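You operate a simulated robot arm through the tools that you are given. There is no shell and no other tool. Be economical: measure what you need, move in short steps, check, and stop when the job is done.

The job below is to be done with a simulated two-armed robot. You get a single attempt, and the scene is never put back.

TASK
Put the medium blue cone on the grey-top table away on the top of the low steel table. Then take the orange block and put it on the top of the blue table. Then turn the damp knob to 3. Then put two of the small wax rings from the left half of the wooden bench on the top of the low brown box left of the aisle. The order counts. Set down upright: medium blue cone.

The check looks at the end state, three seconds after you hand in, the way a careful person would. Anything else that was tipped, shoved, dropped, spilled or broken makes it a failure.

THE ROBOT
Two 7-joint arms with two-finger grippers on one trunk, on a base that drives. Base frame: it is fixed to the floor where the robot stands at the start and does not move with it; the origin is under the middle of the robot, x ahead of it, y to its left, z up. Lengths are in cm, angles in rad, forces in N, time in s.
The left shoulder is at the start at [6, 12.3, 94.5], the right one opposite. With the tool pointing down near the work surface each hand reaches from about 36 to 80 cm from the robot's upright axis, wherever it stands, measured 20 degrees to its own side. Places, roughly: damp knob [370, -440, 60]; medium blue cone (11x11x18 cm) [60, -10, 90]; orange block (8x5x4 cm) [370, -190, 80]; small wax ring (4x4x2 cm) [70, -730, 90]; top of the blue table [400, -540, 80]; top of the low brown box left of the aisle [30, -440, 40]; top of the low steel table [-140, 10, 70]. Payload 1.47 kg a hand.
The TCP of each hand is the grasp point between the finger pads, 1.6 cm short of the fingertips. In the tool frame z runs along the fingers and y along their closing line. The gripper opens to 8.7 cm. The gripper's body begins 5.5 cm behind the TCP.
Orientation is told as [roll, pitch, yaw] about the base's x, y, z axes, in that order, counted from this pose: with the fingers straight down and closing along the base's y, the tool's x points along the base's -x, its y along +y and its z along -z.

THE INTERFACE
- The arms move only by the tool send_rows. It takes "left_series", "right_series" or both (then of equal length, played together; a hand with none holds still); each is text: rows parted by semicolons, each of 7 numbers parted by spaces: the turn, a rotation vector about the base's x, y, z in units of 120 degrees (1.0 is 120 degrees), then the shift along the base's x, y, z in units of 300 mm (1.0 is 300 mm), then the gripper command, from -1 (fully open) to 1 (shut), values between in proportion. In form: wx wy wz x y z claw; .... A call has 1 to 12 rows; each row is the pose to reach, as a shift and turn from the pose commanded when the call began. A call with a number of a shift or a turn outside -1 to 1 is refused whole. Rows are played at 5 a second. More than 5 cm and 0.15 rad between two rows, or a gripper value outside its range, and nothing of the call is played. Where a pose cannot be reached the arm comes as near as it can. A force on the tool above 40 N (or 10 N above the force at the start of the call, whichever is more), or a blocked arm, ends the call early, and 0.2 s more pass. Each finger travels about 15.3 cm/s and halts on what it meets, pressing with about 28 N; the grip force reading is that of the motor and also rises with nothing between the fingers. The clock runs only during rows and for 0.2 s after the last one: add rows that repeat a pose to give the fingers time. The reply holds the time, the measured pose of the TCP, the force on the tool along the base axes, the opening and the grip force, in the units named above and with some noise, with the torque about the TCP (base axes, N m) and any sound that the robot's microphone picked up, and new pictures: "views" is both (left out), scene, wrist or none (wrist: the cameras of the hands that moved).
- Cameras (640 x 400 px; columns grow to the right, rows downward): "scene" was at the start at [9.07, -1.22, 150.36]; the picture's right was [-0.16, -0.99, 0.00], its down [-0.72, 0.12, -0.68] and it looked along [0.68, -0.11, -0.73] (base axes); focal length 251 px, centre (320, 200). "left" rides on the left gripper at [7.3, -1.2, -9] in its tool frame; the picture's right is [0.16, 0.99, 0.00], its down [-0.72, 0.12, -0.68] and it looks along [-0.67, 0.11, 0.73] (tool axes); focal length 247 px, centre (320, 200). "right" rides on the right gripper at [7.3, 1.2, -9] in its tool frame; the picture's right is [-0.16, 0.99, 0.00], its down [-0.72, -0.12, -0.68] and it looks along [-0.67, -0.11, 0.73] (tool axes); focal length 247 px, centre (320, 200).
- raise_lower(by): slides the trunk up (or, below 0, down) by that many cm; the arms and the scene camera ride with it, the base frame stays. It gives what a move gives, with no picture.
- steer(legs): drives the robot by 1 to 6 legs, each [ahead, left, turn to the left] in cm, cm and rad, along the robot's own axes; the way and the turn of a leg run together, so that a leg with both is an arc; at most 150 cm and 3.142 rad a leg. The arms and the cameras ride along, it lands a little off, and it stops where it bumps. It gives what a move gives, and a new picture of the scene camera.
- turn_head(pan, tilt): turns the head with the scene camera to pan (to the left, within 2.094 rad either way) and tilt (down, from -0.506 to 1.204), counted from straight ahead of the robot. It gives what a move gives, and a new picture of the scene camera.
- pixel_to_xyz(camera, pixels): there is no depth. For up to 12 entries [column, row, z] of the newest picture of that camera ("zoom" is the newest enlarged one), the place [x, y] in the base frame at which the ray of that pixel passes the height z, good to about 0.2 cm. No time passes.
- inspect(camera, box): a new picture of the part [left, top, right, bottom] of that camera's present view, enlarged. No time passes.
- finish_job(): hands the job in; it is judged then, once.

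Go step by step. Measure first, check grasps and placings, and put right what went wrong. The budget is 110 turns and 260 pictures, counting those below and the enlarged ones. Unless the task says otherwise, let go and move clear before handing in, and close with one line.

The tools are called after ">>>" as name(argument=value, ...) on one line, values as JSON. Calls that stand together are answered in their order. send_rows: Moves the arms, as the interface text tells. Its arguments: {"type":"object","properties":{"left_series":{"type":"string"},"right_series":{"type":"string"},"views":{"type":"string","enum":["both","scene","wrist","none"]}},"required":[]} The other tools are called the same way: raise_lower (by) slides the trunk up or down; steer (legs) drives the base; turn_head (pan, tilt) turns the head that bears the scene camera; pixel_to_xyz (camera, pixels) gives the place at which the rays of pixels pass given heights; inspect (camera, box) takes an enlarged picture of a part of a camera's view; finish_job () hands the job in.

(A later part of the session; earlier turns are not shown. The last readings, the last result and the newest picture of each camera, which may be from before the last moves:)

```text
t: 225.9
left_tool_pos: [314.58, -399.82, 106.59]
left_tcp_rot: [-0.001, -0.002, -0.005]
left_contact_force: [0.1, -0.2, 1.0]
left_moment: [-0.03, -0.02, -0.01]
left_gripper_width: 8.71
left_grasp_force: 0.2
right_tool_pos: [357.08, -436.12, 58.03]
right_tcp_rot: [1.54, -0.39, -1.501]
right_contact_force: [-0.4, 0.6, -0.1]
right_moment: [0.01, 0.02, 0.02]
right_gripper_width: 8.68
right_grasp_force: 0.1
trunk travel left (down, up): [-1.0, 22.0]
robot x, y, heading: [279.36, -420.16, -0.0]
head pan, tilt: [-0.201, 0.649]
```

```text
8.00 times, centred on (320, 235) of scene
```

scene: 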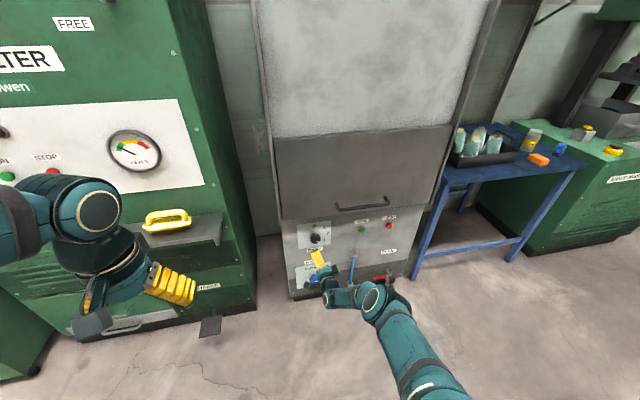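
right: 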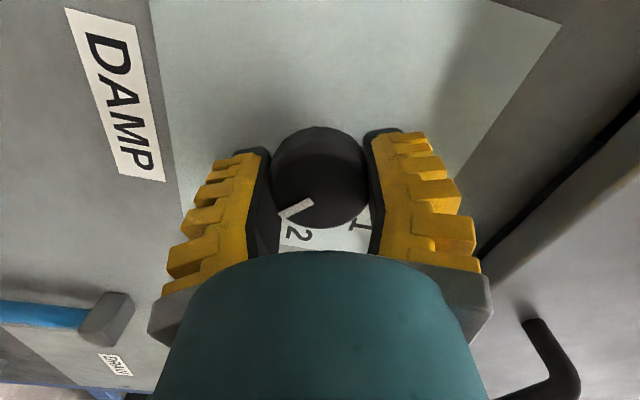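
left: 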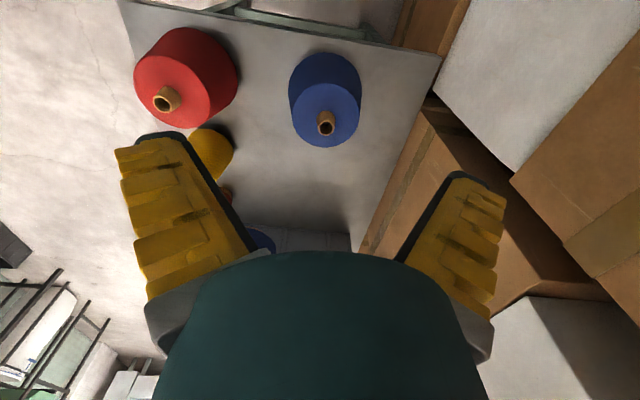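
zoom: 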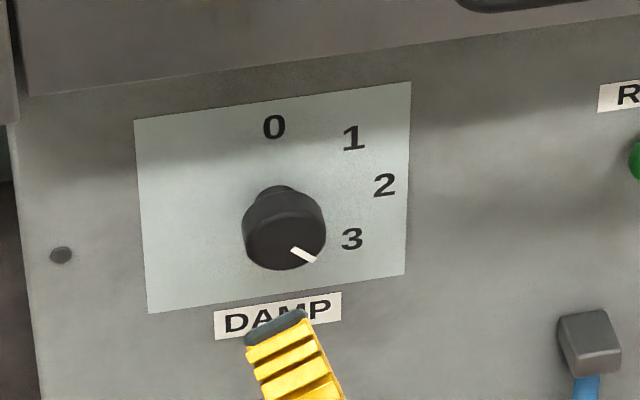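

The pointer now stands at 3 (mark lies along the line to "3" in both views). I'll back off further, undo the hand's roll, and raise the trunk.

>>> steer(legs=[[-45, 0, 0]])

>>> send_rows(right_series="-0.065 0 0 0 0 0 -1; -0.13 0 0 0 0 0 -1; -0.195 0 0 0 0 0 -1; -0.26 0 0 0 0 0 -1; -0.325 0 0 0 0 0 -1; -0.39 0 0 0 0 0 -1; -0.455 0 0 0 0 0 -1; -0.52 0 0 0 0 0 -1; -0.5625 0 0 0 0 0 -1; -0.5625 0 0 0 0 0 -1", views="none")

>>> raise_lower(by=9)

>>> send_rows(right_series="0 0.06 0 -0.03 0 0.06 -1; 0 0.12 0 -0.07 0 0.12 -1; 0 0.18 0 -0.12 0 0.19 -1; 0 0.24 0 -0.17 0 0.26 -1; 0 0.3 0 -0.22 0 0.33 -1; 0 0.36 0 -0.27 0 0.4 -1; 0 0.42 0 -0.32 0 0.47 -1; 0 0.48 0 -0.37 0 0.54 -1; 0 0.54 0 -0.42 0 0.61 -1; 0 0.6 0 -0.47 0 0.68 -1; 0 0.66 0 -0.52 0 0.75 -1; 0 0.72 0 -0.57 0 0.82 -1", views="scene")

```text
t: 228.6
left_tool_pos: [269.97, -399.65, 106.47]
left_tcp_rot: [0.0, -0.001, 0.0]
left_contact_force: [0.7, 0.2, -0.6]
left_moment: [0.01, 0.0, -0.01]
left_gripper_width: 8.7
left_grasp_force: 0.1
right_tool_pos: [312.32, -435.48, 58.06]
right_tcp_rot: [1.54, -0.391, -1.495]
right_contact_force: [0.5, -0.1, 0.7]
right_moment: [-0.01, 0.0, 0.0]
right_gripper_width: 8.69
right_grasp_force: 0.0
trunk travel left (down, up): [-1.0, 22.0]
robot x, y, heading: [234.84, -419.9, 0.005]
head pan, tilt: [-0.201, 0.649]
```

scene: 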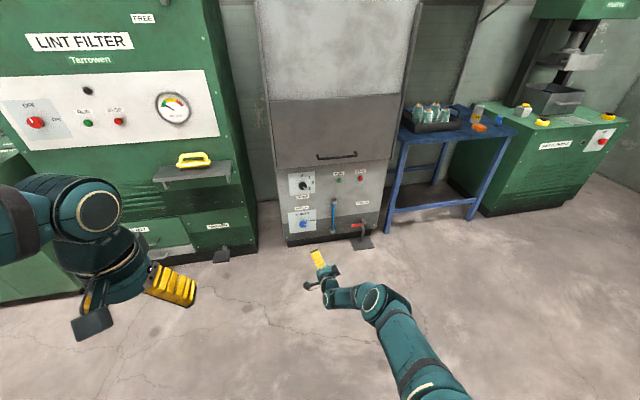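

```text
t: 230.8
left_tool_pos: [269.95, -399.59, 106.53]
left_tcp_rot: [-0.001, -0.002, 0.001]
left_contact_force: [0.8, -0.5, -0.2]
left_moment: [0.0, -0.02, 0.03]
left_gripper_width: 8.7
left_grasp_force: 0.1
right_tool_pos: [312.46, -435.73, 57.96]
right_tcp_rot: [-0.026, -1.502, 0.024]
right_contact_force: [-0.5, -0.8, -0.2]
right_moment: [0.01, 0.01, 0.03]
right_gripper_width: 8.72
right_grasp_force: 0.0
trunk travel left (down, up): [-1.0, 22.0]
robot x, y, heading: [234.61, -420.07, -0.001]
head pan, tilt: [-0.201, 0.649]
```

```text
t: 232.1
left_tool_pos: [270.08, -399.6, 115.5]
left_tcp_rot: [0.001, 0.001, 0.0]
left_contact_force: [-0.2, 0.8, 0.6]
left_moment: [-0.02, -0.03, -0.02]
left_gripper_width: 8.74
left_grasp_force: 0.0
right_tool_pos: [312.37, -435.58, 66.9]
right_tcp_rot: [-0.002, -1.502, 0.0]
right_contact_force: [-1.1, 0.3, -0.3]
right_moment: [0.03, -0.02, 0.01]
right_gripper_width: 8.69
right_grasp_force: 0.1
trunk travel left (down, up): [-10.0, 13.0]
robot x, y, heading: [234.76, -419.79, 0.001]
head pan, tilt: [-0.201, 0.649]
```

```text
t: 234.7
left_tool_pos: [270.09, -399.67, 115.49]
left_tcp_rot: [0.0, -0.002, 0.0]
left_contact_force: [0.0, 0.2, -0.1]
left_moment: [0.01, 0.02, 0.02]
left_gripper_width: 8.7
left_grasp_force: 0.1
right_tool_pos: [295.18, -435.72, 91.47]
right_tcp_rot: [-0.005, 0.006, 0.0]
right_contact_force: [0.0, -0.3, 0.2]
right_moment: [0.0, 0.03, 0.0]
right_gripper_width: 8.7
right_grasp_force: 0.0
trunk travel left (down, up): [-10.0, 13.0]
robot x, y, heading: [234.33, -419.92, 0.002]
head pan, tilt: [-0.201, 0.649]
```

scene: 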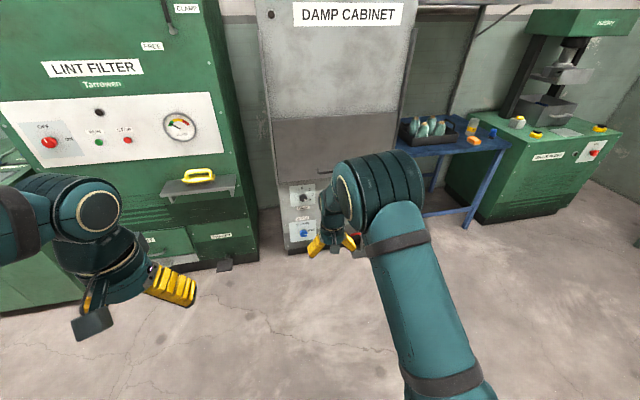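

The hand points down again. I'll raise it, turn right to face the far benches, and look.

>>> send_rows(right_series="0 0 0 -0.04 0 0.12 -1; 0 0 0 -0.1 0 0.24 -1; 0 0 0 -0.16 0 0.36 -1; 0 0 0 -0.22 0 0.48 -1; 0 0 0 -0.28 0 0.6 -1; 0 0 0 -0.34 0 0.72 -1; 0 0 0 -0.4 -0.05 0.78 -1; 0 0 0 -0.45 -0.1 0.78 -1; 0 0 0 -0.45 -0.1 0.78 -1", views="none")

>>> turn_head(pan=0, tilt=0.45)

>>> steer(legs=[[0, 0, -1.57]])

```text
t: 236.7
left_tool_pos: [270.03, -399.63, 115.49]
left_tcp_rot: [0.0, -0.001, -0.001]
left_contact_force: [0.6, 0.7, -0.2]
left_moment: [0.02, -0.01, 0.01]
left_gripper_width: 8.71
left_grasp_force: 0.1
right_tool_pos: [281.93, -438.75, 115.01]
right_tcp_rot: [-0.002, 0.006, 0.0]
right_contact_force: [-0.8, -0.1, 0.0]
right_moment: [0.01, -0.04, 0.0]
right_gripper_width: 8.7
right_grasp_force: 0.1
trunk travel left (down, up): [-10.0, 13.0]
robot x, y, heading: [234.38, -419.81, 0.005]
head pan, tilt: [-0.201, 0.649]
```

```text
t: 237.4
left_tool_pos: [270.02, -399.68, 115.43]
left_tcp_rot: [-0.002, -0.002, -0.001]
left_contact_force: [0.1, 0.7, 0.0]
left_moment: [-0.02, -0.01, -0.01]
left_gripper_width: 8.69
left_grasp_force: 0.1
right_tool_pos: [281.94, -438.68, 114.92]
right_tcp_rot: [-0.003, 0.005, 0.0]
right_contact_force: [0.6, 0.4, -0.4]
right_moment: [-0.02, -0.03, -0.01]
right_gripper_width: 8.69
right_grasp_force: 0.0
trunk travel left (down, up): [-10.0, 13.0]
robot x, y, heading: [234.53, -419.52, -0.0]
head pan, tilt: [0.0, 0.45]
```

scene: 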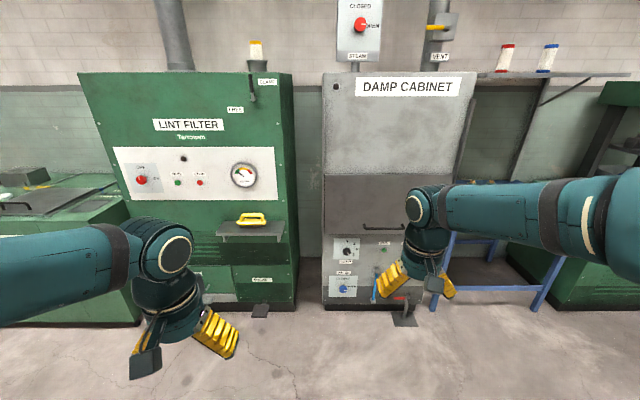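

```text
t: 241.6
left_tool_pos: [255.5, -454.99, 115.52]
left_tcp_rot: [0.001, -0.002, -1.559]
left_contact_force: [-0.6, 0.3, -0.3]
left_moment: [-0.02, 0.02, -0.02]
left_gripper_width: 8.69
left_grasp_force: 0.1
right_tool_pos: [216.46, -467.45, 115.01]
right_tcp_rot: [-0.005, 0.007, -1.559]
right_contact_force: [0.5, 0.7, 0.8]
right_moment: [-0.02, -0.04, 0.01]
right_gripper_width: 8.7
right_grasp_force: 0.0
trunk travel left (down, up): [-10.0, 13.0]
robot x, y, heading: [234.79, -420.44, -1.554]
head pan, tilt: [0.0, 0.45]
```

scene: 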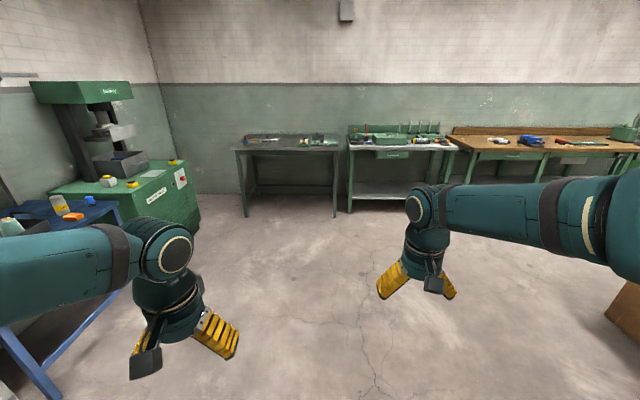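

The wooden bench starts at column 452 on the right. I'll measure it and enlarge its left half.

>>> pixel_to_xyz(camera="scene", pixels=[[472, 150, 90], [640, 150, 90], [452, 138, 90], [475, 185, 0], [348, 212, 0], [604, 312, 40], [620, 370, 0], [498, 141, 90]])

>>> inspect(camera="scene", box=[440, 110, 640, 200])

```text
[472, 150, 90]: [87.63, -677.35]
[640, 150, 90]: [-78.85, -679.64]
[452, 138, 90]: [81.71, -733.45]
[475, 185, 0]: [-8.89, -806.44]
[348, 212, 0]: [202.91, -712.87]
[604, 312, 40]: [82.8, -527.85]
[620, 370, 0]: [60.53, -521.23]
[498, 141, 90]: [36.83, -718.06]
```

```text
3.20 times, centred on (540, 155) of scene
```

zoom: 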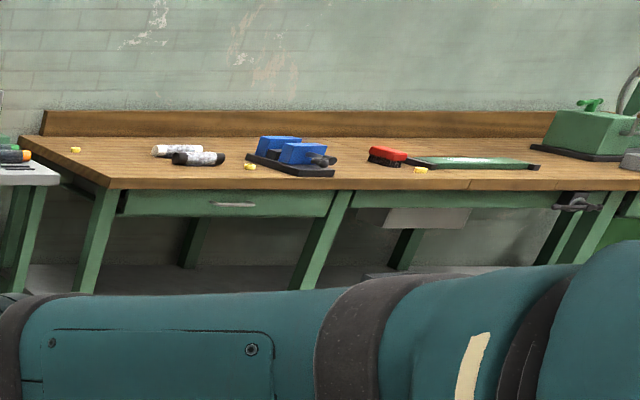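

Yellow wax rings show at zoom (75,150), (250,167) and (420,170). I'll place them roughly.

>>> pixel_to_xyz(camera="scene", pixels=[[463.4, 139.4, 88], [518, 144.7, 88], [571, 145.6, 88], [473.4, 151.3, 87], [446, 135, 87], [604, 312, 50], [610, 300, 60], [600, 318, 0]])

>>> turn_head(pan=-0.9, tilt=0.45)

```text
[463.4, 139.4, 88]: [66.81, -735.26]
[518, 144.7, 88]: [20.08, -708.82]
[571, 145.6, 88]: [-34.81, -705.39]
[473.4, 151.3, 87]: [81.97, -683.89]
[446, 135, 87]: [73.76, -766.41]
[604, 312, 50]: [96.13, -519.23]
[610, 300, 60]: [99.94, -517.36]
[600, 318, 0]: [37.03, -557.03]
```

```text
t: 242.8
left_tool_pos: [255.49, -454.96, 115.4]
left_tcp_rot: [-0.001, -0.002, -1.558]
left_contact_force: [-0.4, -0.1, 0.2]
left_moment: [0.01, 0.02, 0.05]
left_gripper_width: 8.71
left_grasp_force: 0.0
right_tool_pos: [216.49, -467.36, 114.94]
right_tcp_rot: [-0.003, 0.006, -1.559]
right_contact_force: [-0.2, 0.6, 0.1]
right_moment: [0.03, 0.0, 0.0]
right_gripper_width: 8.71
right_grasp_force: 0.0
trunk travel left (down, up): [-10.0, 13.0]
robot x, y, heading: [234.5, -420.2, -1.555]
head pan, tilt: [-0.901, 0.45]
```

scene: 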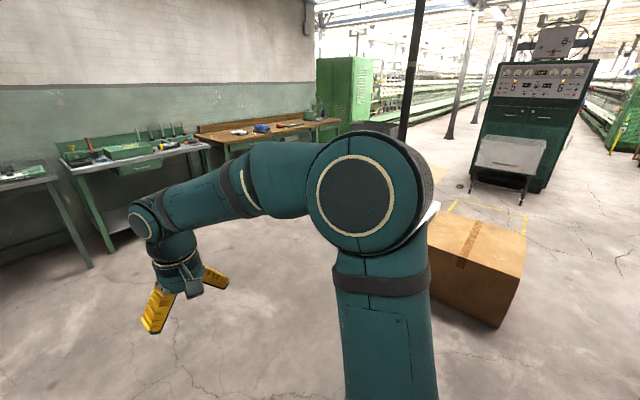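

I'll fix the low brown box corners and the bench's right end from this view.

>>> pixel_to_xyz(camera="scene", pixels=[[499, 327, 0], [430, 298, 0], [526, 236, 0], [503, 278, 42], [430, 240, 42], [522, 235, 42], [455, 212, 42], [340, 122, 88], [210, 143, 88]])

>>> inspect(camera="scene", box=[190, 90, 360, 190])

```text
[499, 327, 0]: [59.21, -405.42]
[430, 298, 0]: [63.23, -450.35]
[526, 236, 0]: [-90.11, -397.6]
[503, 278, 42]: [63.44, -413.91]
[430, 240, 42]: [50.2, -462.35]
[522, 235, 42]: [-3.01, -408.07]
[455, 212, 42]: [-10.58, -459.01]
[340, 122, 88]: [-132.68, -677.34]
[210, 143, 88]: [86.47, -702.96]
```

```text
3.76 times, centred on (275, 140) of scene
```

zoom: 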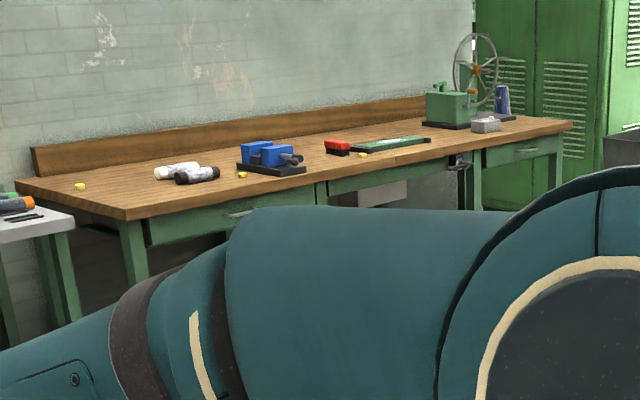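

Bench spans x 82 to about -132, so the left half is x > -25: rings near [67, -735] and [20, -709]. I'll drive down the open floor to y -600 and slide right in front of them.

>>> turn_head(pan=0, tilt=0.6)

>>> steer(legs=[[90, 0, -0.016], [90, 0, 0], [0, -93, 0], [0, -93, 0]])

```text
t: 244.0
left_tool_pos: [255.4, -455.05, 115.38]
left_tcp_rot: [-0.001, -0.001, -1.559]
left_contact_force: [0.4, -0.2, -0.1]
left_moment: [-0.01, -0.03, 0.0]
left_gripper_width: 8.7
left_grasp_force: 0.1
right_tool_pos: [216.43, -467.51, 114.85]
right_tcp_rot: [-0.004, 0.005, -1.558]
right_contact_force: [-0.4, 0.0, -0.4]
right_moment: [-0.01, 0.0, 0.05]
right_gripper_width: 8.68
right_grasp_force: 0.2
trunk travel left (down, up): [-10.0, 13.0]
robot x, y, heading: [234.71, -419.87, -1.553]
head pan, tilt: [0.0, 0.6]
```

scene: 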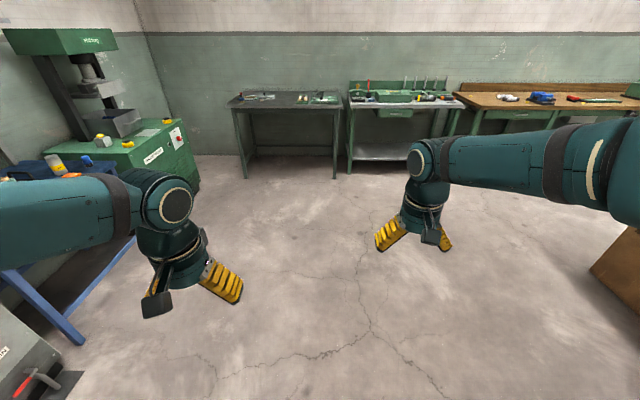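

```text
t: 269.1
left_tool_pos: [73.25, -636.34, 115.49]
left_tcp_rot: [0.001, -0.003, -1.555]
left_contact_force: [-0.4, -0.5, -0.1]
left_moment: [-0.01, -0.01, 0.02]
left_gripper_width: 8.72
left_grasp_force: 0.1
right_tool_pos: [34.31, -649.03, 115.03]
right_tcp_rot: [-0.003, 0.005, -1.553]
right_contact_force: [0.2, 0.0, -0.3]
right_moment: [0.0, 0.02, -0.01]
right_gripper_width: 8.7
right_grasp_force: 0.0
trunk travel left (down, up): [-10.0, 13.0]
robot x, y, heading: [51.78, -600.82, -1.554]
head pan, tilt: [0.0, 0.6]
```

scene: 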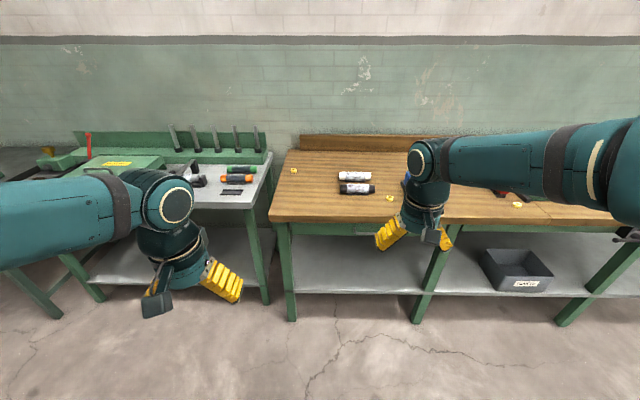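

Rings now at (293,170), (389,197) and (516,204). I'll measure these, the edge and the lower shelf, and enlarge.

>>> pixel_to_xyz(camera="scene", pixels=[[293, 170, 87], [389, 197, 87], [516, 204, 87], [270, 222, 87], [590, 226, 85], [300, 293, 20], [293, 321, 0], [355, 190, 88], [408, 200, 88]])

>>> inspect(camera="scene", box=[265, 140, 425, 240])

>>> inspect(camera="right", box=[0, 0, 640, 400])

```text
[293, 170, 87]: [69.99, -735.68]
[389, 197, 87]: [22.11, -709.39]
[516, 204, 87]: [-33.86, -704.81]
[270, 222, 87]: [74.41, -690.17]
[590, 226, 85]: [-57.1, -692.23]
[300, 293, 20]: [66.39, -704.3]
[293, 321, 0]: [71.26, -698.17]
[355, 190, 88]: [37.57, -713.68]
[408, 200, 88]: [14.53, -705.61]
```

```text
4.00 times, centred on (345, 190) of scene
```

zoom: 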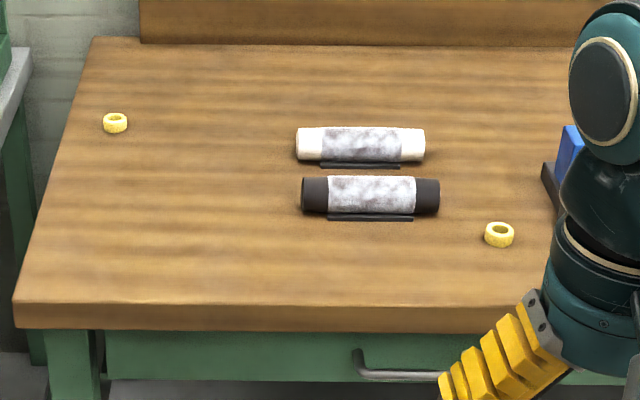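

```text
1.00 times, centred on (320, 200) of right (not enlarged: the box is as wide or as high as the picture)
```

zoom: 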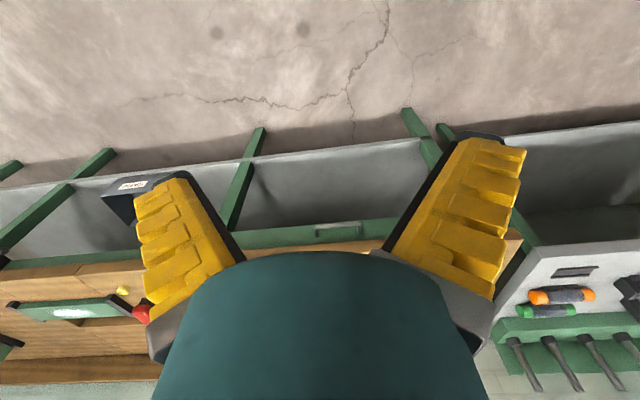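

The bench edge is at y -690 with legs at -698, so I can bring the robot to y -660, from which both rings are in reach. Driving ahead 58 cm.

>>> steer(legs=[[58, 0, -0.015]])

>>> turn_head(pan=0, tilt=0.85)

>>> inspect(camera="left", box=[0, 0, 640, 400])

>>> inspect(camera="right", box=[0, 0, 640, 400])

```text
t: 272.4
left_tool_pos: [73.11, -692.98, 115.53]
left_tcp_rot: [0.0, 0.0, -1.57]
left_contact_force: [-0.3, -0.2, -0.2]
left_moment: [-0.01, 0.0, 0.02]
left_gripper_width: 8.7
left_grasp_force: 0.1
right_tool_pos: [33.97, -705.0, 114.97]
right_tcp_rot: [-0.002, 0.008, -1.572]
right_contact_force: [0.2, -1.1, 0.0]
right_moment: [0.02, 0.01, -0.02]
right_gripper_width: 8.7
right_grasp_force: 0.1
trunk travel left (down, up): [-10.0, 13.0]
robot x, y, heading: [53.05, -657.95, -1.572]
head pan, tilt: [0.0, 0.6]
```

scene: 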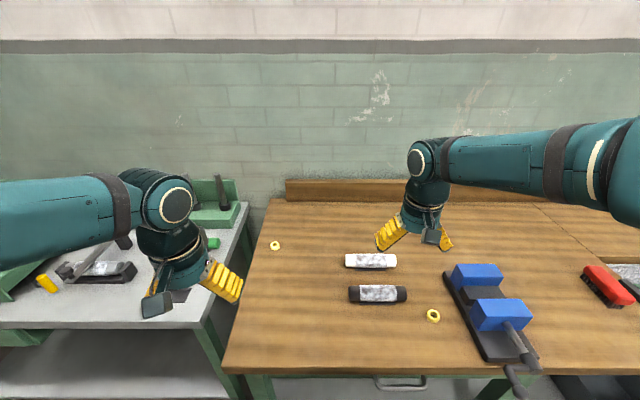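

```text
t: 273.1
left_tool_pos: [73.18, -693.02, 115.47]
left_tcp_rot: [0.0, -0.002, -1.572]
left_contact_force: [-0.8, 0.2, -0.2]
left_moment: [0.01, -0.03, 0.0]
left_gripper_width: 8.7
left_grasp_force: 0.0
right_tool_pos: [33.94, -705.06, 114.92]
right_tcp_rot: [-0.003, 0.004, -1.571]
right_contact_force: [-0.3, 0.4, -0.8]
right_moment: [-0.02, 0.01, 0.02]
right_gripper_width: 8.67
right_grasp_force: 0.0
trunk travel left (down, up): [-10.0, 13.0]
robot x, y, heading: [52.7, -657.44, -1.57]
head pan, tilt: [0.0, 0.85]
```

scene: 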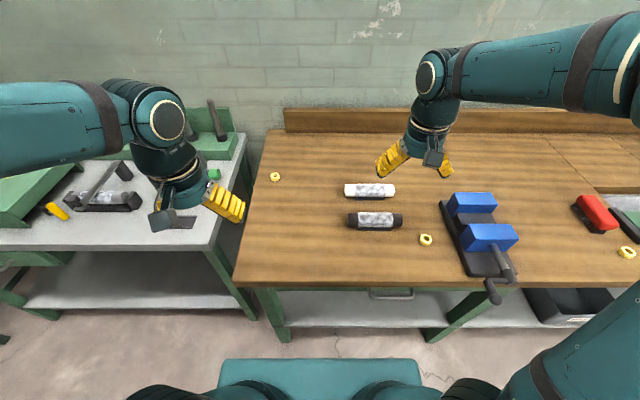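

```text
1.00 times, centred on (320, 200) of left (not enlarged: the box is as wide or as high as the picture)
```

zoom: 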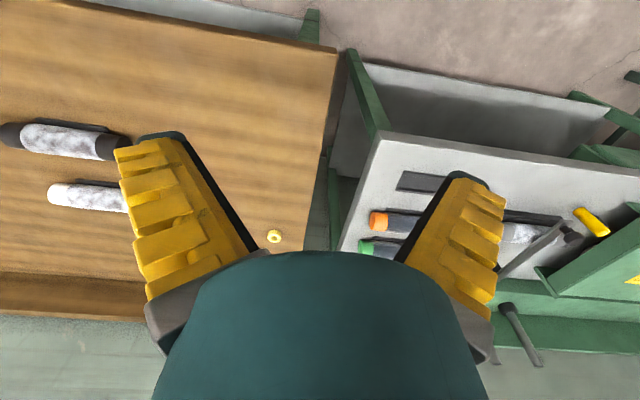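

```text
1.00 times, centred on (320, 200) of right (not enlarged: the box is as wide or as high as the picture)
```

zoom: 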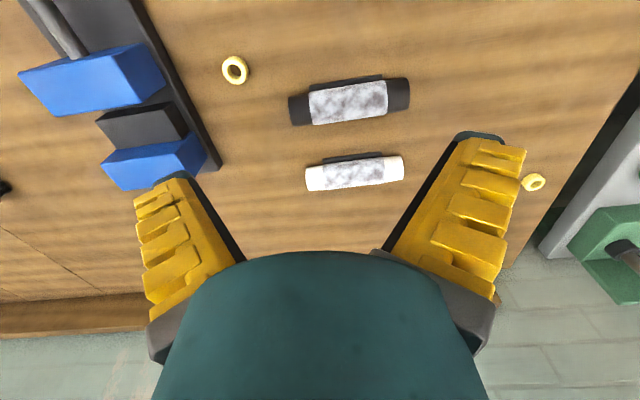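

Both rings show in the right view, at (235,70) and (533,182), and in the scene at (425,240) and (275,176). Triangulating now.

>>> pixel_to_xyz(camera="zoom", pixels=[[235, 70, 84], [235, 70, 86], [235, 70, 88], [235, 70, 90], [533, 182, 84], [533, 182, 86], [533, 182, 88], [533, 182, 90]])

>>> pixel_to_xyz(camera="scene", pixels=[[425.5, 239.5, 84], [425.5, 239.5, 86], [425.5, 239.5, 88], [425.5, 239.5, 90], [275, 176, 84], [275, 176, 86], [275, 176, 88], [275, 176, 90]])

>>> inspect(camera="scene", box=[370, 200, 530, 300])

```text
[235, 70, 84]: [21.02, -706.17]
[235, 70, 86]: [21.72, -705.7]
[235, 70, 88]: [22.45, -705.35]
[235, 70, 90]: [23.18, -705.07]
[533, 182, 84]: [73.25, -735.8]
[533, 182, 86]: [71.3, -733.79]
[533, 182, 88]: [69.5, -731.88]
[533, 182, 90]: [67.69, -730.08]
```

```text
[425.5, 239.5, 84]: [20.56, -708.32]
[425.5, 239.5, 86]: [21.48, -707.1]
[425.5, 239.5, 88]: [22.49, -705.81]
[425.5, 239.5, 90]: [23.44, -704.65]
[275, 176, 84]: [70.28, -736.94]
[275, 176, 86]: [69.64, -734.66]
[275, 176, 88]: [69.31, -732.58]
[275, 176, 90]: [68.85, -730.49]
```

```text
4.00 times, centred on (450, 250) of scene
```

zoom: 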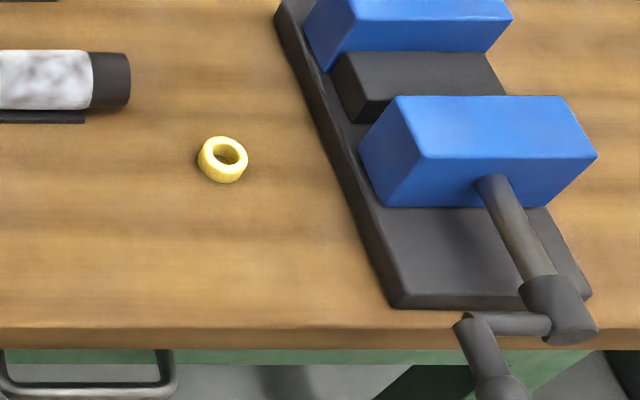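

Ring 2 is at [22.8, -705.3], ring 1 at [69.2, -732.2], centres near z 88.4, so the bench is about 87.4. I'll bring both hands over with jaws at 6.5 cm.

>>> send_rows(right_series="0 0 0 -0.1 0 -0.0 -0.49; 0 0 0 -0.2 -0.003 0 -0.49; 0 0 0 -0.3 -0.006 -0.05 -0.49; 0 0 0 -0.371 -0.008 -0.12 -0.49; 0 0 0 -0.371 -0.008 -0.22 -0.49; 0 0 0 -0.371 -0.008 -0.32 -0.49; 0 0 0 -0.371 -0.008 -0.42 -0.49; 0 0 0 -0.371 -0.008 -0.52 -0.49; 0 0 0 -0.371 -0.008 -0.6 -0.49; 0 0 0 -0.371 -0.008 -0.66 -0.49; 0 0 0 -0.371 -0.008 -0.66 -0.49", left_series="0 0 0 -0.01 -0.09 -0.05 -0.49; 0 0 0 -0.03 -0.19 -0.1 -0.49; 0 0 0 -0.05 -0.29 -0.15 -0.49; 0 0 0 -0.07 -0.39 -0.2 -0.49; 0 0 0 -0.09 -0.49 -0.25 -0.49; 0 0 0 -0.11 -0.59 -0.3 -0.49; 0 0 0 -0.133 -0.69 -0.35 -0.49; 0 0 0 -0.133 -0.79 -0.4 -0.49; 0 0 0 -0.133 -0.89 -0.45 -0.49; 0 0 0 -0.133 -0.97 -0.5 -0.49; 0 0 0 -0.133 -0.97 -0.5 -0.49", views="both")

```text
t: 275.5
left_tool_pos: [69.25, -721.89, 100.46]
left_tcp_rot: [0.0, -0.002, -1.57]
left_contact_force: [0.5, -0.3, -0.1]
left_moment: [0.02, 0.03, 0.0]
left_gripper_width: 6.91
left_grasp_force: 3.2
right_tool_pos: [22.91, -705.28, 95.1]
right_tcp_rot: [-0.003, 0.004, -1.57]
right_contact_force: [-0.1, 0.1, -0.5]
right_moment: [0.0, 0.02, 0.02]
right_gripper_width: 6.88
right_grasp_force: 2.6
trunk travel left (down, up): [-10.0, 13.0]
robot x, y, heading: [52.74, -657.94, -1.573]
head pan, tilt: [0.0, 0.85]
```

scene: 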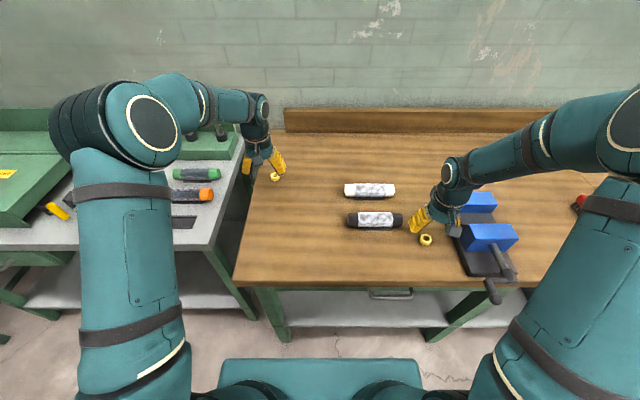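
right: 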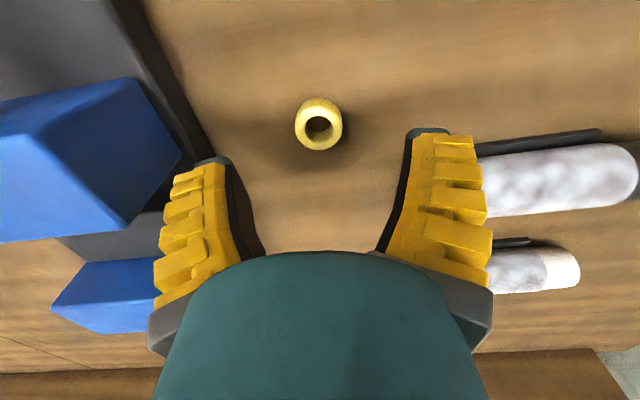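
left: 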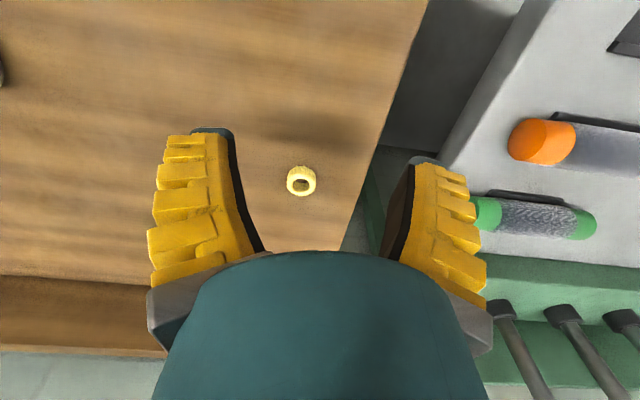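

Both rings are in view: right (319,126), left (301,182). I'll refine positions and check where the upright stakes (505,312 left) stand.

>>> pixel_to_xyz(camera="left", pixels=[[301, 182, 87], [301, 182, 88.5], [301, 182, 90], [505, 312, 95], [505, 312, 105], [505, 312, 110], [428, 0, 87], [365, 190, 87]])

>>> pixel_to_xyz(camera="right", pixels=[[319, 126, 87], [319, 126, 88.5], [319, 126, 90]])

>>> pixel_to_xyz(camera="scene", pixels=[[275, 176.5, 88.5], [425.5, 239, 88.5], [215, 130, 100], [215, 130, 92], [195, 130, 100]])

>>> inspect(camera="scene", box=[170, 80, 330, 210])

```text
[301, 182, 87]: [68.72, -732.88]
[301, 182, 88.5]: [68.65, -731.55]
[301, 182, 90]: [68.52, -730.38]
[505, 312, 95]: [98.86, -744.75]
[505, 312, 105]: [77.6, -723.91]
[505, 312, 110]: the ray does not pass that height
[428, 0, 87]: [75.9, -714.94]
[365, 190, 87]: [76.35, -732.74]
```

```text
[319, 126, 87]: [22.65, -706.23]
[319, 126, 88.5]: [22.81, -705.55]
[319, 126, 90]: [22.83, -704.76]
```

```text
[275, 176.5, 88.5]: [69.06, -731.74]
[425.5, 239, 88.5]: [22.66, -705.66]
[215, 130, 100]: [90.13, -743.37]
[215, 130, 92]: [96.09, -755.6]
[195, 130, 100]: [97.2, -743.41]
```

```text
3.08 times, centred on (250, 145) of scene
```

zoom: 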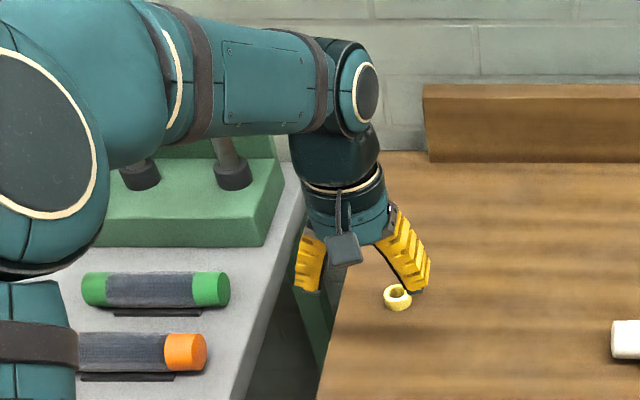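

The stakes stand at x of 90 or more, clear of the left hand. I'll lower both hands around the rings and close.

>>> send_rows(right_series="0 0 0 -0.005 -0.01 -0.04 -0.49; 0 0 0 -0.005 -0.01 -0.08 -0.49; 0 0 0 -0.005 -0.01 -0.12 -0.49; 0 0 0 -0.005 -0.01 -0.15 -0.49; 0 0 0 -0.005 -0.01 -0.17 -0.49; 0 0 0 -0.005 -0.01 -0.185 -0.49; 0 0 0 -0.005 -0.01 -0.185 -0.49; 0 0 0 -0.005 -0.01 -0.185 -0.49; 0 0 0 -0.005 -0.01 -0.185 0.2; 0 0 0 -0.005 -0.01 -0.185 1; 0 0 0 -0.005 -0.01 -0.185 1; 0 0 0 -0.005 -0.01 -0.185 1", left_series="0 0 0 -0.005 -0.11 0 -0.49; 0 0 0 -0.01 -0.22 0 -0.49; 0 0 0 -0.015 -0.327 0 -0.49; 0 0 0 -0.015 -0.327 -0.1 -0.49; 0 0 0 -0.015 -0.327 -0.2 -0.49; 0 0 0 -0.015 -0.327 -0.28 -0.49; 0 0 0 -0.015 -0.327 -0.34 -0.49; 0 0 0 -0.015 -0.327 -0.36 -0.49; 0 0 0 -0.015 -0.327 -0.36 0.2; 0 0 0 -0.015 -0.327 -0.36 1; 0 0 0 -0.015 -0.327 -0.36 1; 0 0 0 -0.015 -0.327 -0.36 1", views="both")

```text
t: 278.1
left_tool_pos: [68.65, -731.79, 89.75]
left_tcp_rot: [-0.002, -0.004, -1.57]
left_contact_force: [1.1, -1.5, 2.4]
left_moment: [-0.03, -0.09, -0.06]
left_gripper_width: 1.62
left_grasp_force: 28.7
right_tool_pos: [22.73, -705.4, 89.62]
right_tcp_rot: [-0.005, 0.003, -1.57]
right_contact_force: [4.0, -2.7, 15.8]
right_moment: [0.02, -0.24, -0.02]
right_gripper_width: 1.82
right_grasp_force: 27.7
trunk travel left (down, up): [-10.0, 13.0]
robot x, y, heading: [52.5, -657.96, -1.57]
head pan, tilt: [0.0, 0.85]
```

scene: 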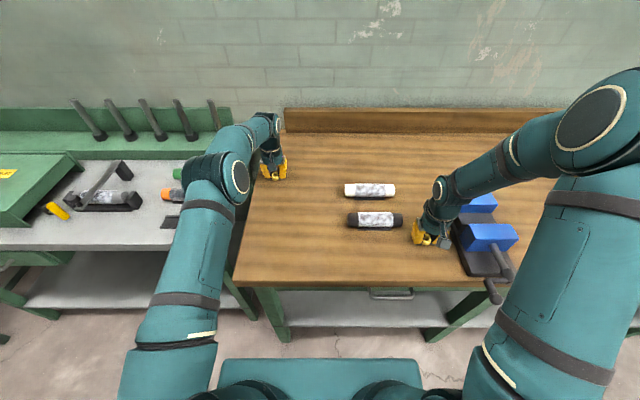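
right: 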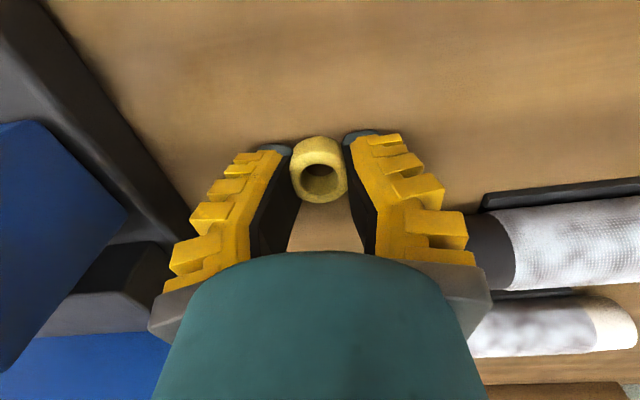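
left: 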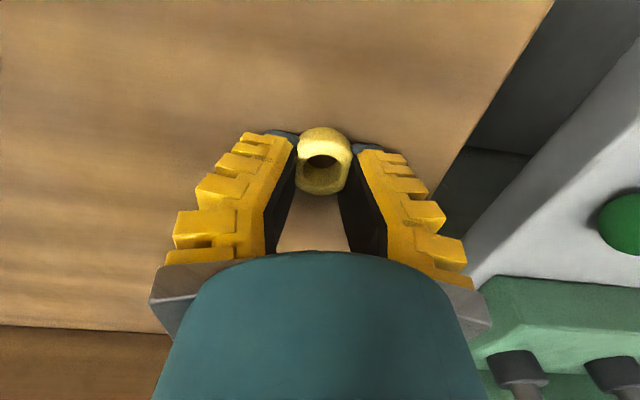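

Both rings are between the pads (1.62 and 1.82 cm). I'll lift both slowly and check.

>>> send_rows(right_series="0 0 0 0 0 0.006 1; 0 0 0 0 0 0.015 1; 0 0 0 0 0 0.03 1; 0 0 0 0 0 0.05 1; 0 0 0 0 0 0.08 1; 0 0 0 0 0 0.12 1; 0 0 0 0 0 0.17 1; 0 0 0 0 0 0.22 1; 0 0 0 0 0 0.27 1; 0 0 0 0 0 0.3 1; 0 0 0 0 0 0.3 1", left_series="0 0 0 0 0 0.006 1; 0 0 0 0 0 0.015 1; 0 0 0 0 0 0.03 1; 0 0 0 0 0 0.05 1; 0 0 0 0 0 0.08 1; 0 0 0 0 0 0.12 1; 0 0 0 0 0 0.17 1; 0 0 0 0 0 0.22 1; 0 0 0 0 0 0.27 1; 0 0 0 0 0 0.3 1; 0 0 0 0 0 0.3 1", views="both")

```text
t: 280.5
left_tool_pos: [68.62, -731.93, 98.75]
left_tcp_rot: [0.0, -0.002, -1.572]
left_contact_force: [0.1, 0.4, 0.0]
left_moment: [0.01, -0.01, -0.02]
left_gripper_width: 1.53
left_grasp_force: 28.0
right_tool_pos: [22.77, -705.56, 98.72]
right_tcp_rot: [-0.004, 0.007, -1.57]
right_contact_force: [0.2, -0.4, -0.3]
right_moment: [-0.01, 0.02, -0.01]
right_gripper_width: 1.68
right_grasp_force: 28.2
trunk travel left (down, up): [-10.0, 13.0]
robot x, y, heading: [52.71, -657.94, -1.573]
head pan, tilt: [0.0, 0.85]
```

scene: 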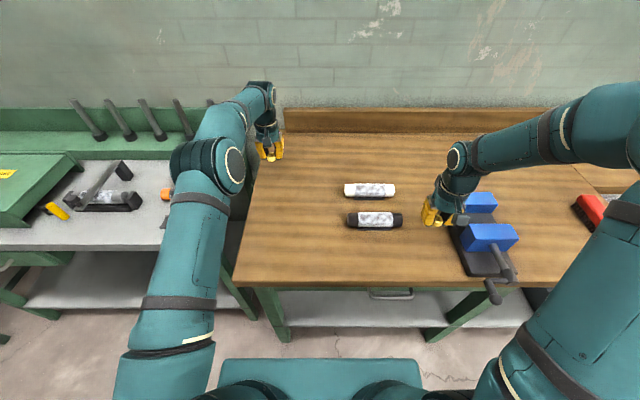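
right: 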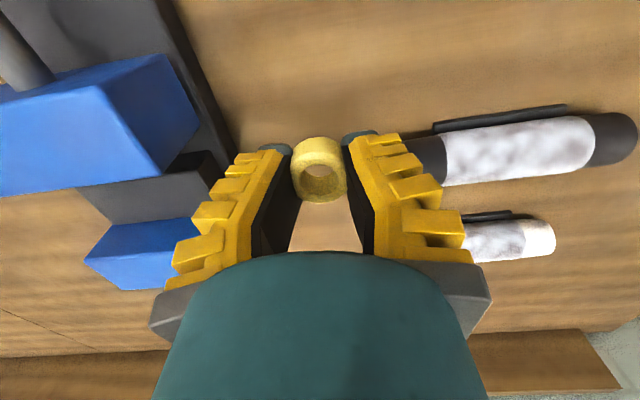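
left: 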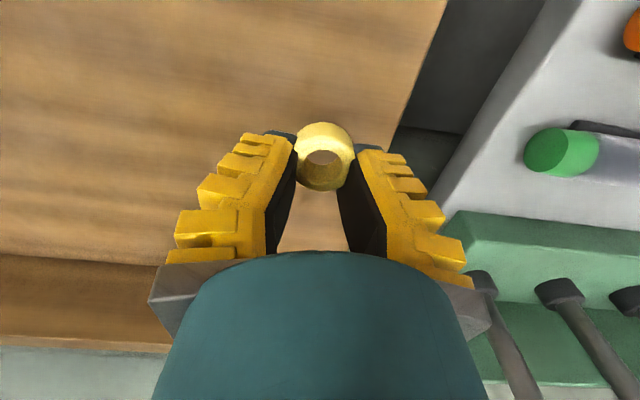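

Both rings are held. I'll draw the hands back and up to the travel pose gently.

>>> send_rows(right_series="0 0 0 0.01 0 0.03 1; 0 0 0 0.03 0 0.08 1; 0 0 0 0.06 0 0.14 1; 0 0 0 0.09 0.01 0.2 1; 0 0 0 0.12 0.02 0.26 1; 0 0 0 0.15 0.03 0.32 1; 0 0 0 0.18 0.04 0.38 1; 0 0 0 0.21 0.05 0.43 1; 0 0 0 0.24 0.06 0.47 1; 0 0 0 0.27 0.07 0.5 1; 0 0 0 0.3 0.08 0.52 1; 0 0 0 0.3 0.08 0.52 1", left_series="0 0 0 0 0.03 0.03 1; 0 0 0 0 0.09 0.08 1; 0 0 0 0 0.17 0.13 1; 0 0 0 0 0.26 0.18 1; 0 0 0 0 0.36 0.23 1; 0 0 0 0 0.46 0.28 1; 0 0 0 0 0.56 0.33 1; 0 0 0 0 0.66 0.38 1; 0 0 0 0 0.75 0.43 1; 0 0 0 0 0.83 0.48 1; 0 0 0 0 0.88 0.52 1; 0 0 0 0 0.9 0.52 1", views="both")

```text
t: 283.1
left_tool_pos: [68.68, -704.93, 114.36]
left_tcp_rot: [0.0, 0.001, -1.571]
left_contact_force: [0.5, -0.2, -0.1]
left_moment: [-0.01, 0.0, -0.02]
left_gripper_width: 1.43
left_grasp_force: 28.2
right_tool_pos: [31.8, -703.12, 114.16]
right_tcp_rot: [-0.003, 0.006, -1.572]
right_contact_force: [-0.8, -0.4, 0.4]
right_moment: [-0.01, 0.01, 0.04]
right_gripper_width: 1.66
right_grasp_force: 27.8
trunk travel left (down, up): [-10.0, 13.0]
robot x, y, heading: [52.79, -657.71, -1.571]
head pan, tilt: [0.0, 0.85]
```

scene: 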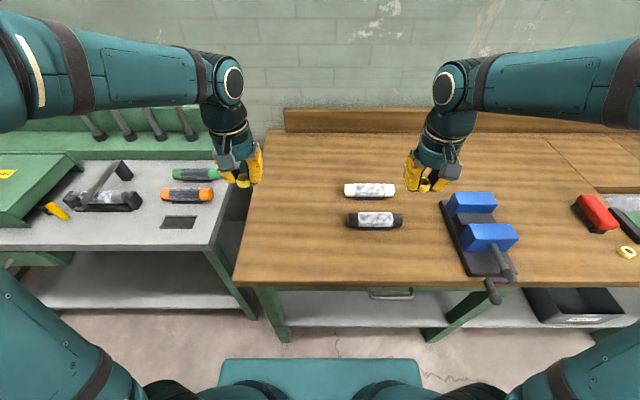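
right: 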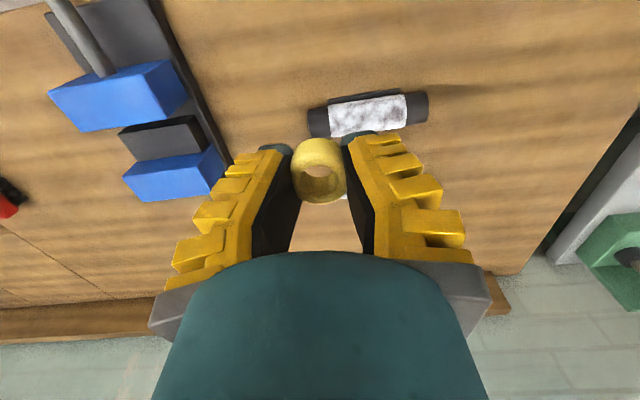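
left: 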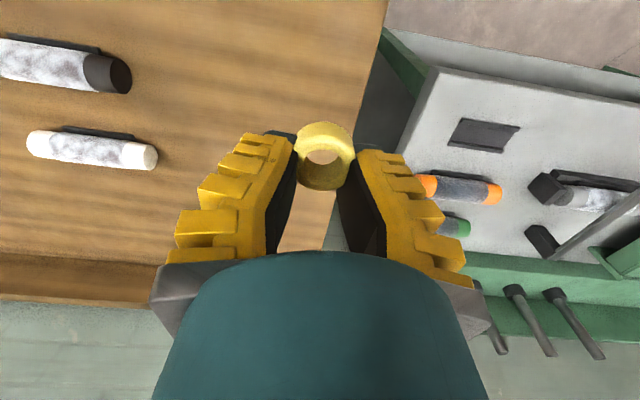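

The rings stay put in the pads. I'll back away from the bench, slide left to the open floor, reverse up to the brown box's row and turn to face it.

>>> steer(legs=[[-60, 0, 0], [0, 147, 0], [-82, 0, 0], [-82, 0, 0], [0, 0, -1.57]])

>>> turn_head(pan=0, tilt=0.7)

```text
t: 310.9
left_tool_pos: [157.76, -450.89, 114.33]
left_tcp_rot: [0.0, -0.002, 3.085]
left_contact_force: [-0.4, -0.1, -0.9]
left_moment: [0.03, 0.01, -0.04]
left_gripper_width: 1.43
left_grasp_force: 27.8
right_tool_pos: [161.59, -414.21, 114.26]
right_tcp_rot: [-0.003, 0.005, 3.087]
right_contact_force: [-0.7, 0.4, -0.9]
right_moment: [-0.01, -0.01, -0.01]
right_gripper_width: 1.63
right_grasp_force: 28.1
trunk travel left (down, up): [-10.0, 13.0]
robot x, y, heading: [205.44, -437.87, 3.082]
head pan, tilt: [0.0, 0.85]
```

scene: 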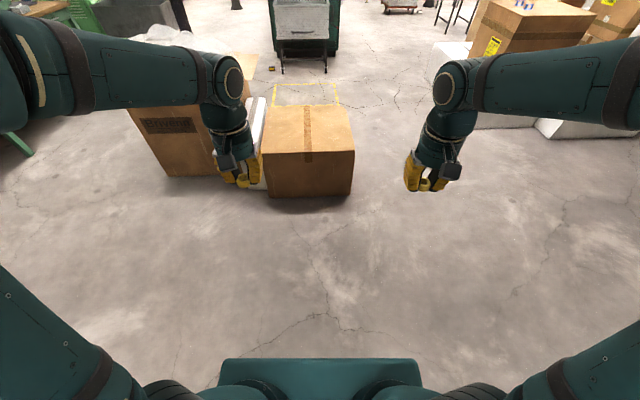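

```text
t: 311.6
left_tool_pos: [157.6, -451.11, 114.45]
left_tcp_rot: [0.0, -0.002, 3.084]
left_contact_force: [0.0, -0.1, -0.3]
left_moment: [0.0, 0.01, -0.01]
left_gripper_width: 1.44
left_grasp_force: 27.9
right_tool_pos: [161.68, -414.17, 114.3]
right_tcp_rot: [-0.003, 0.006, 3.087]
right_contact_force: [-0.3, 0.4, -0.6]
right_moment: [-0.01, -0.03, 0.01]
right_gripper_width: 1.59
right_grasp_force: 28.2
trunk travel left (down, up): [-10.0, 13.0]
robot x, y, heading: [205.8, -437.58, 3.083]
head pan, tilt: [0.0, 0.7]
```

scene: 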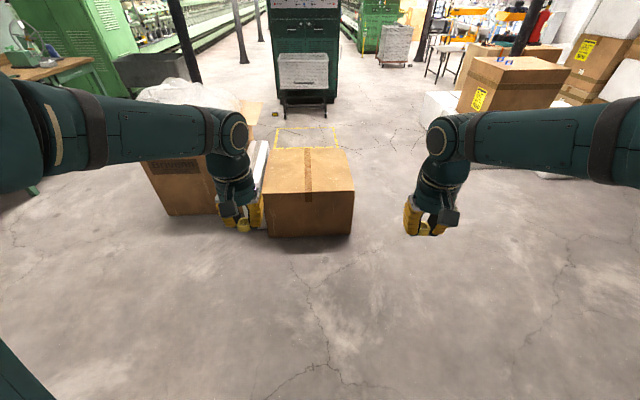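

The low brown box is straight ahead (310,190), with a white panel and a tall box left of it. I'll measure its top.

>>> pixel_to_xyz(camera="scene", pixels=[[266, 238, 0], [351, 235, 0], [267, 194, 40], [354, 190, 40], [267, 194, 36], [354, 190, 36], [340, 148, 40], [270, 150, 40], [250, 215, 40], [215, 215, 0], [200, 163, 70]])

>>> inspect(camera="scene", box=[140, 120, 380, 260])

```text
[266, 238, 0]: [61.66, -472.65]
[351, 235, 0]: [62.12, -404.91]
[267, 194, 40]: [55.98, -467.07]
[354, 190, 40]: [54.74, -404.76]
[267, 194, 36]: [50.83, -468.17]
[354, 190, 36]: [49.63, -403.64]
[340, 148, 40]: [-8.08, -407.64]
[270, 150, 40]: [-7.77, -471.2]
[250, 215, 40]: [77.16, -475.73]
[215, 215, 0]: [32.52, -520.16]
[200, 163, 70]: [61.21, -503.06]
```

```text
2.67 times, centred on (260, 190) of scene
```

zoom: 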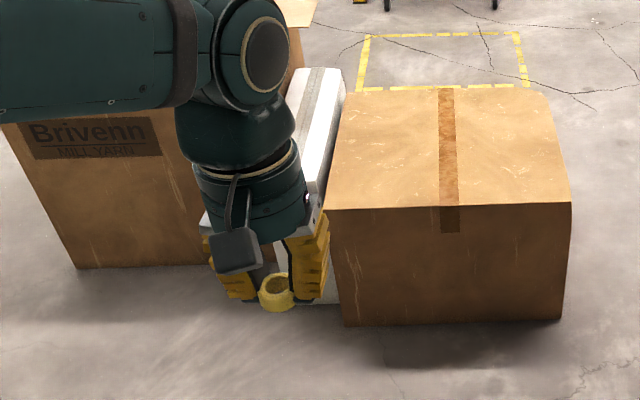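

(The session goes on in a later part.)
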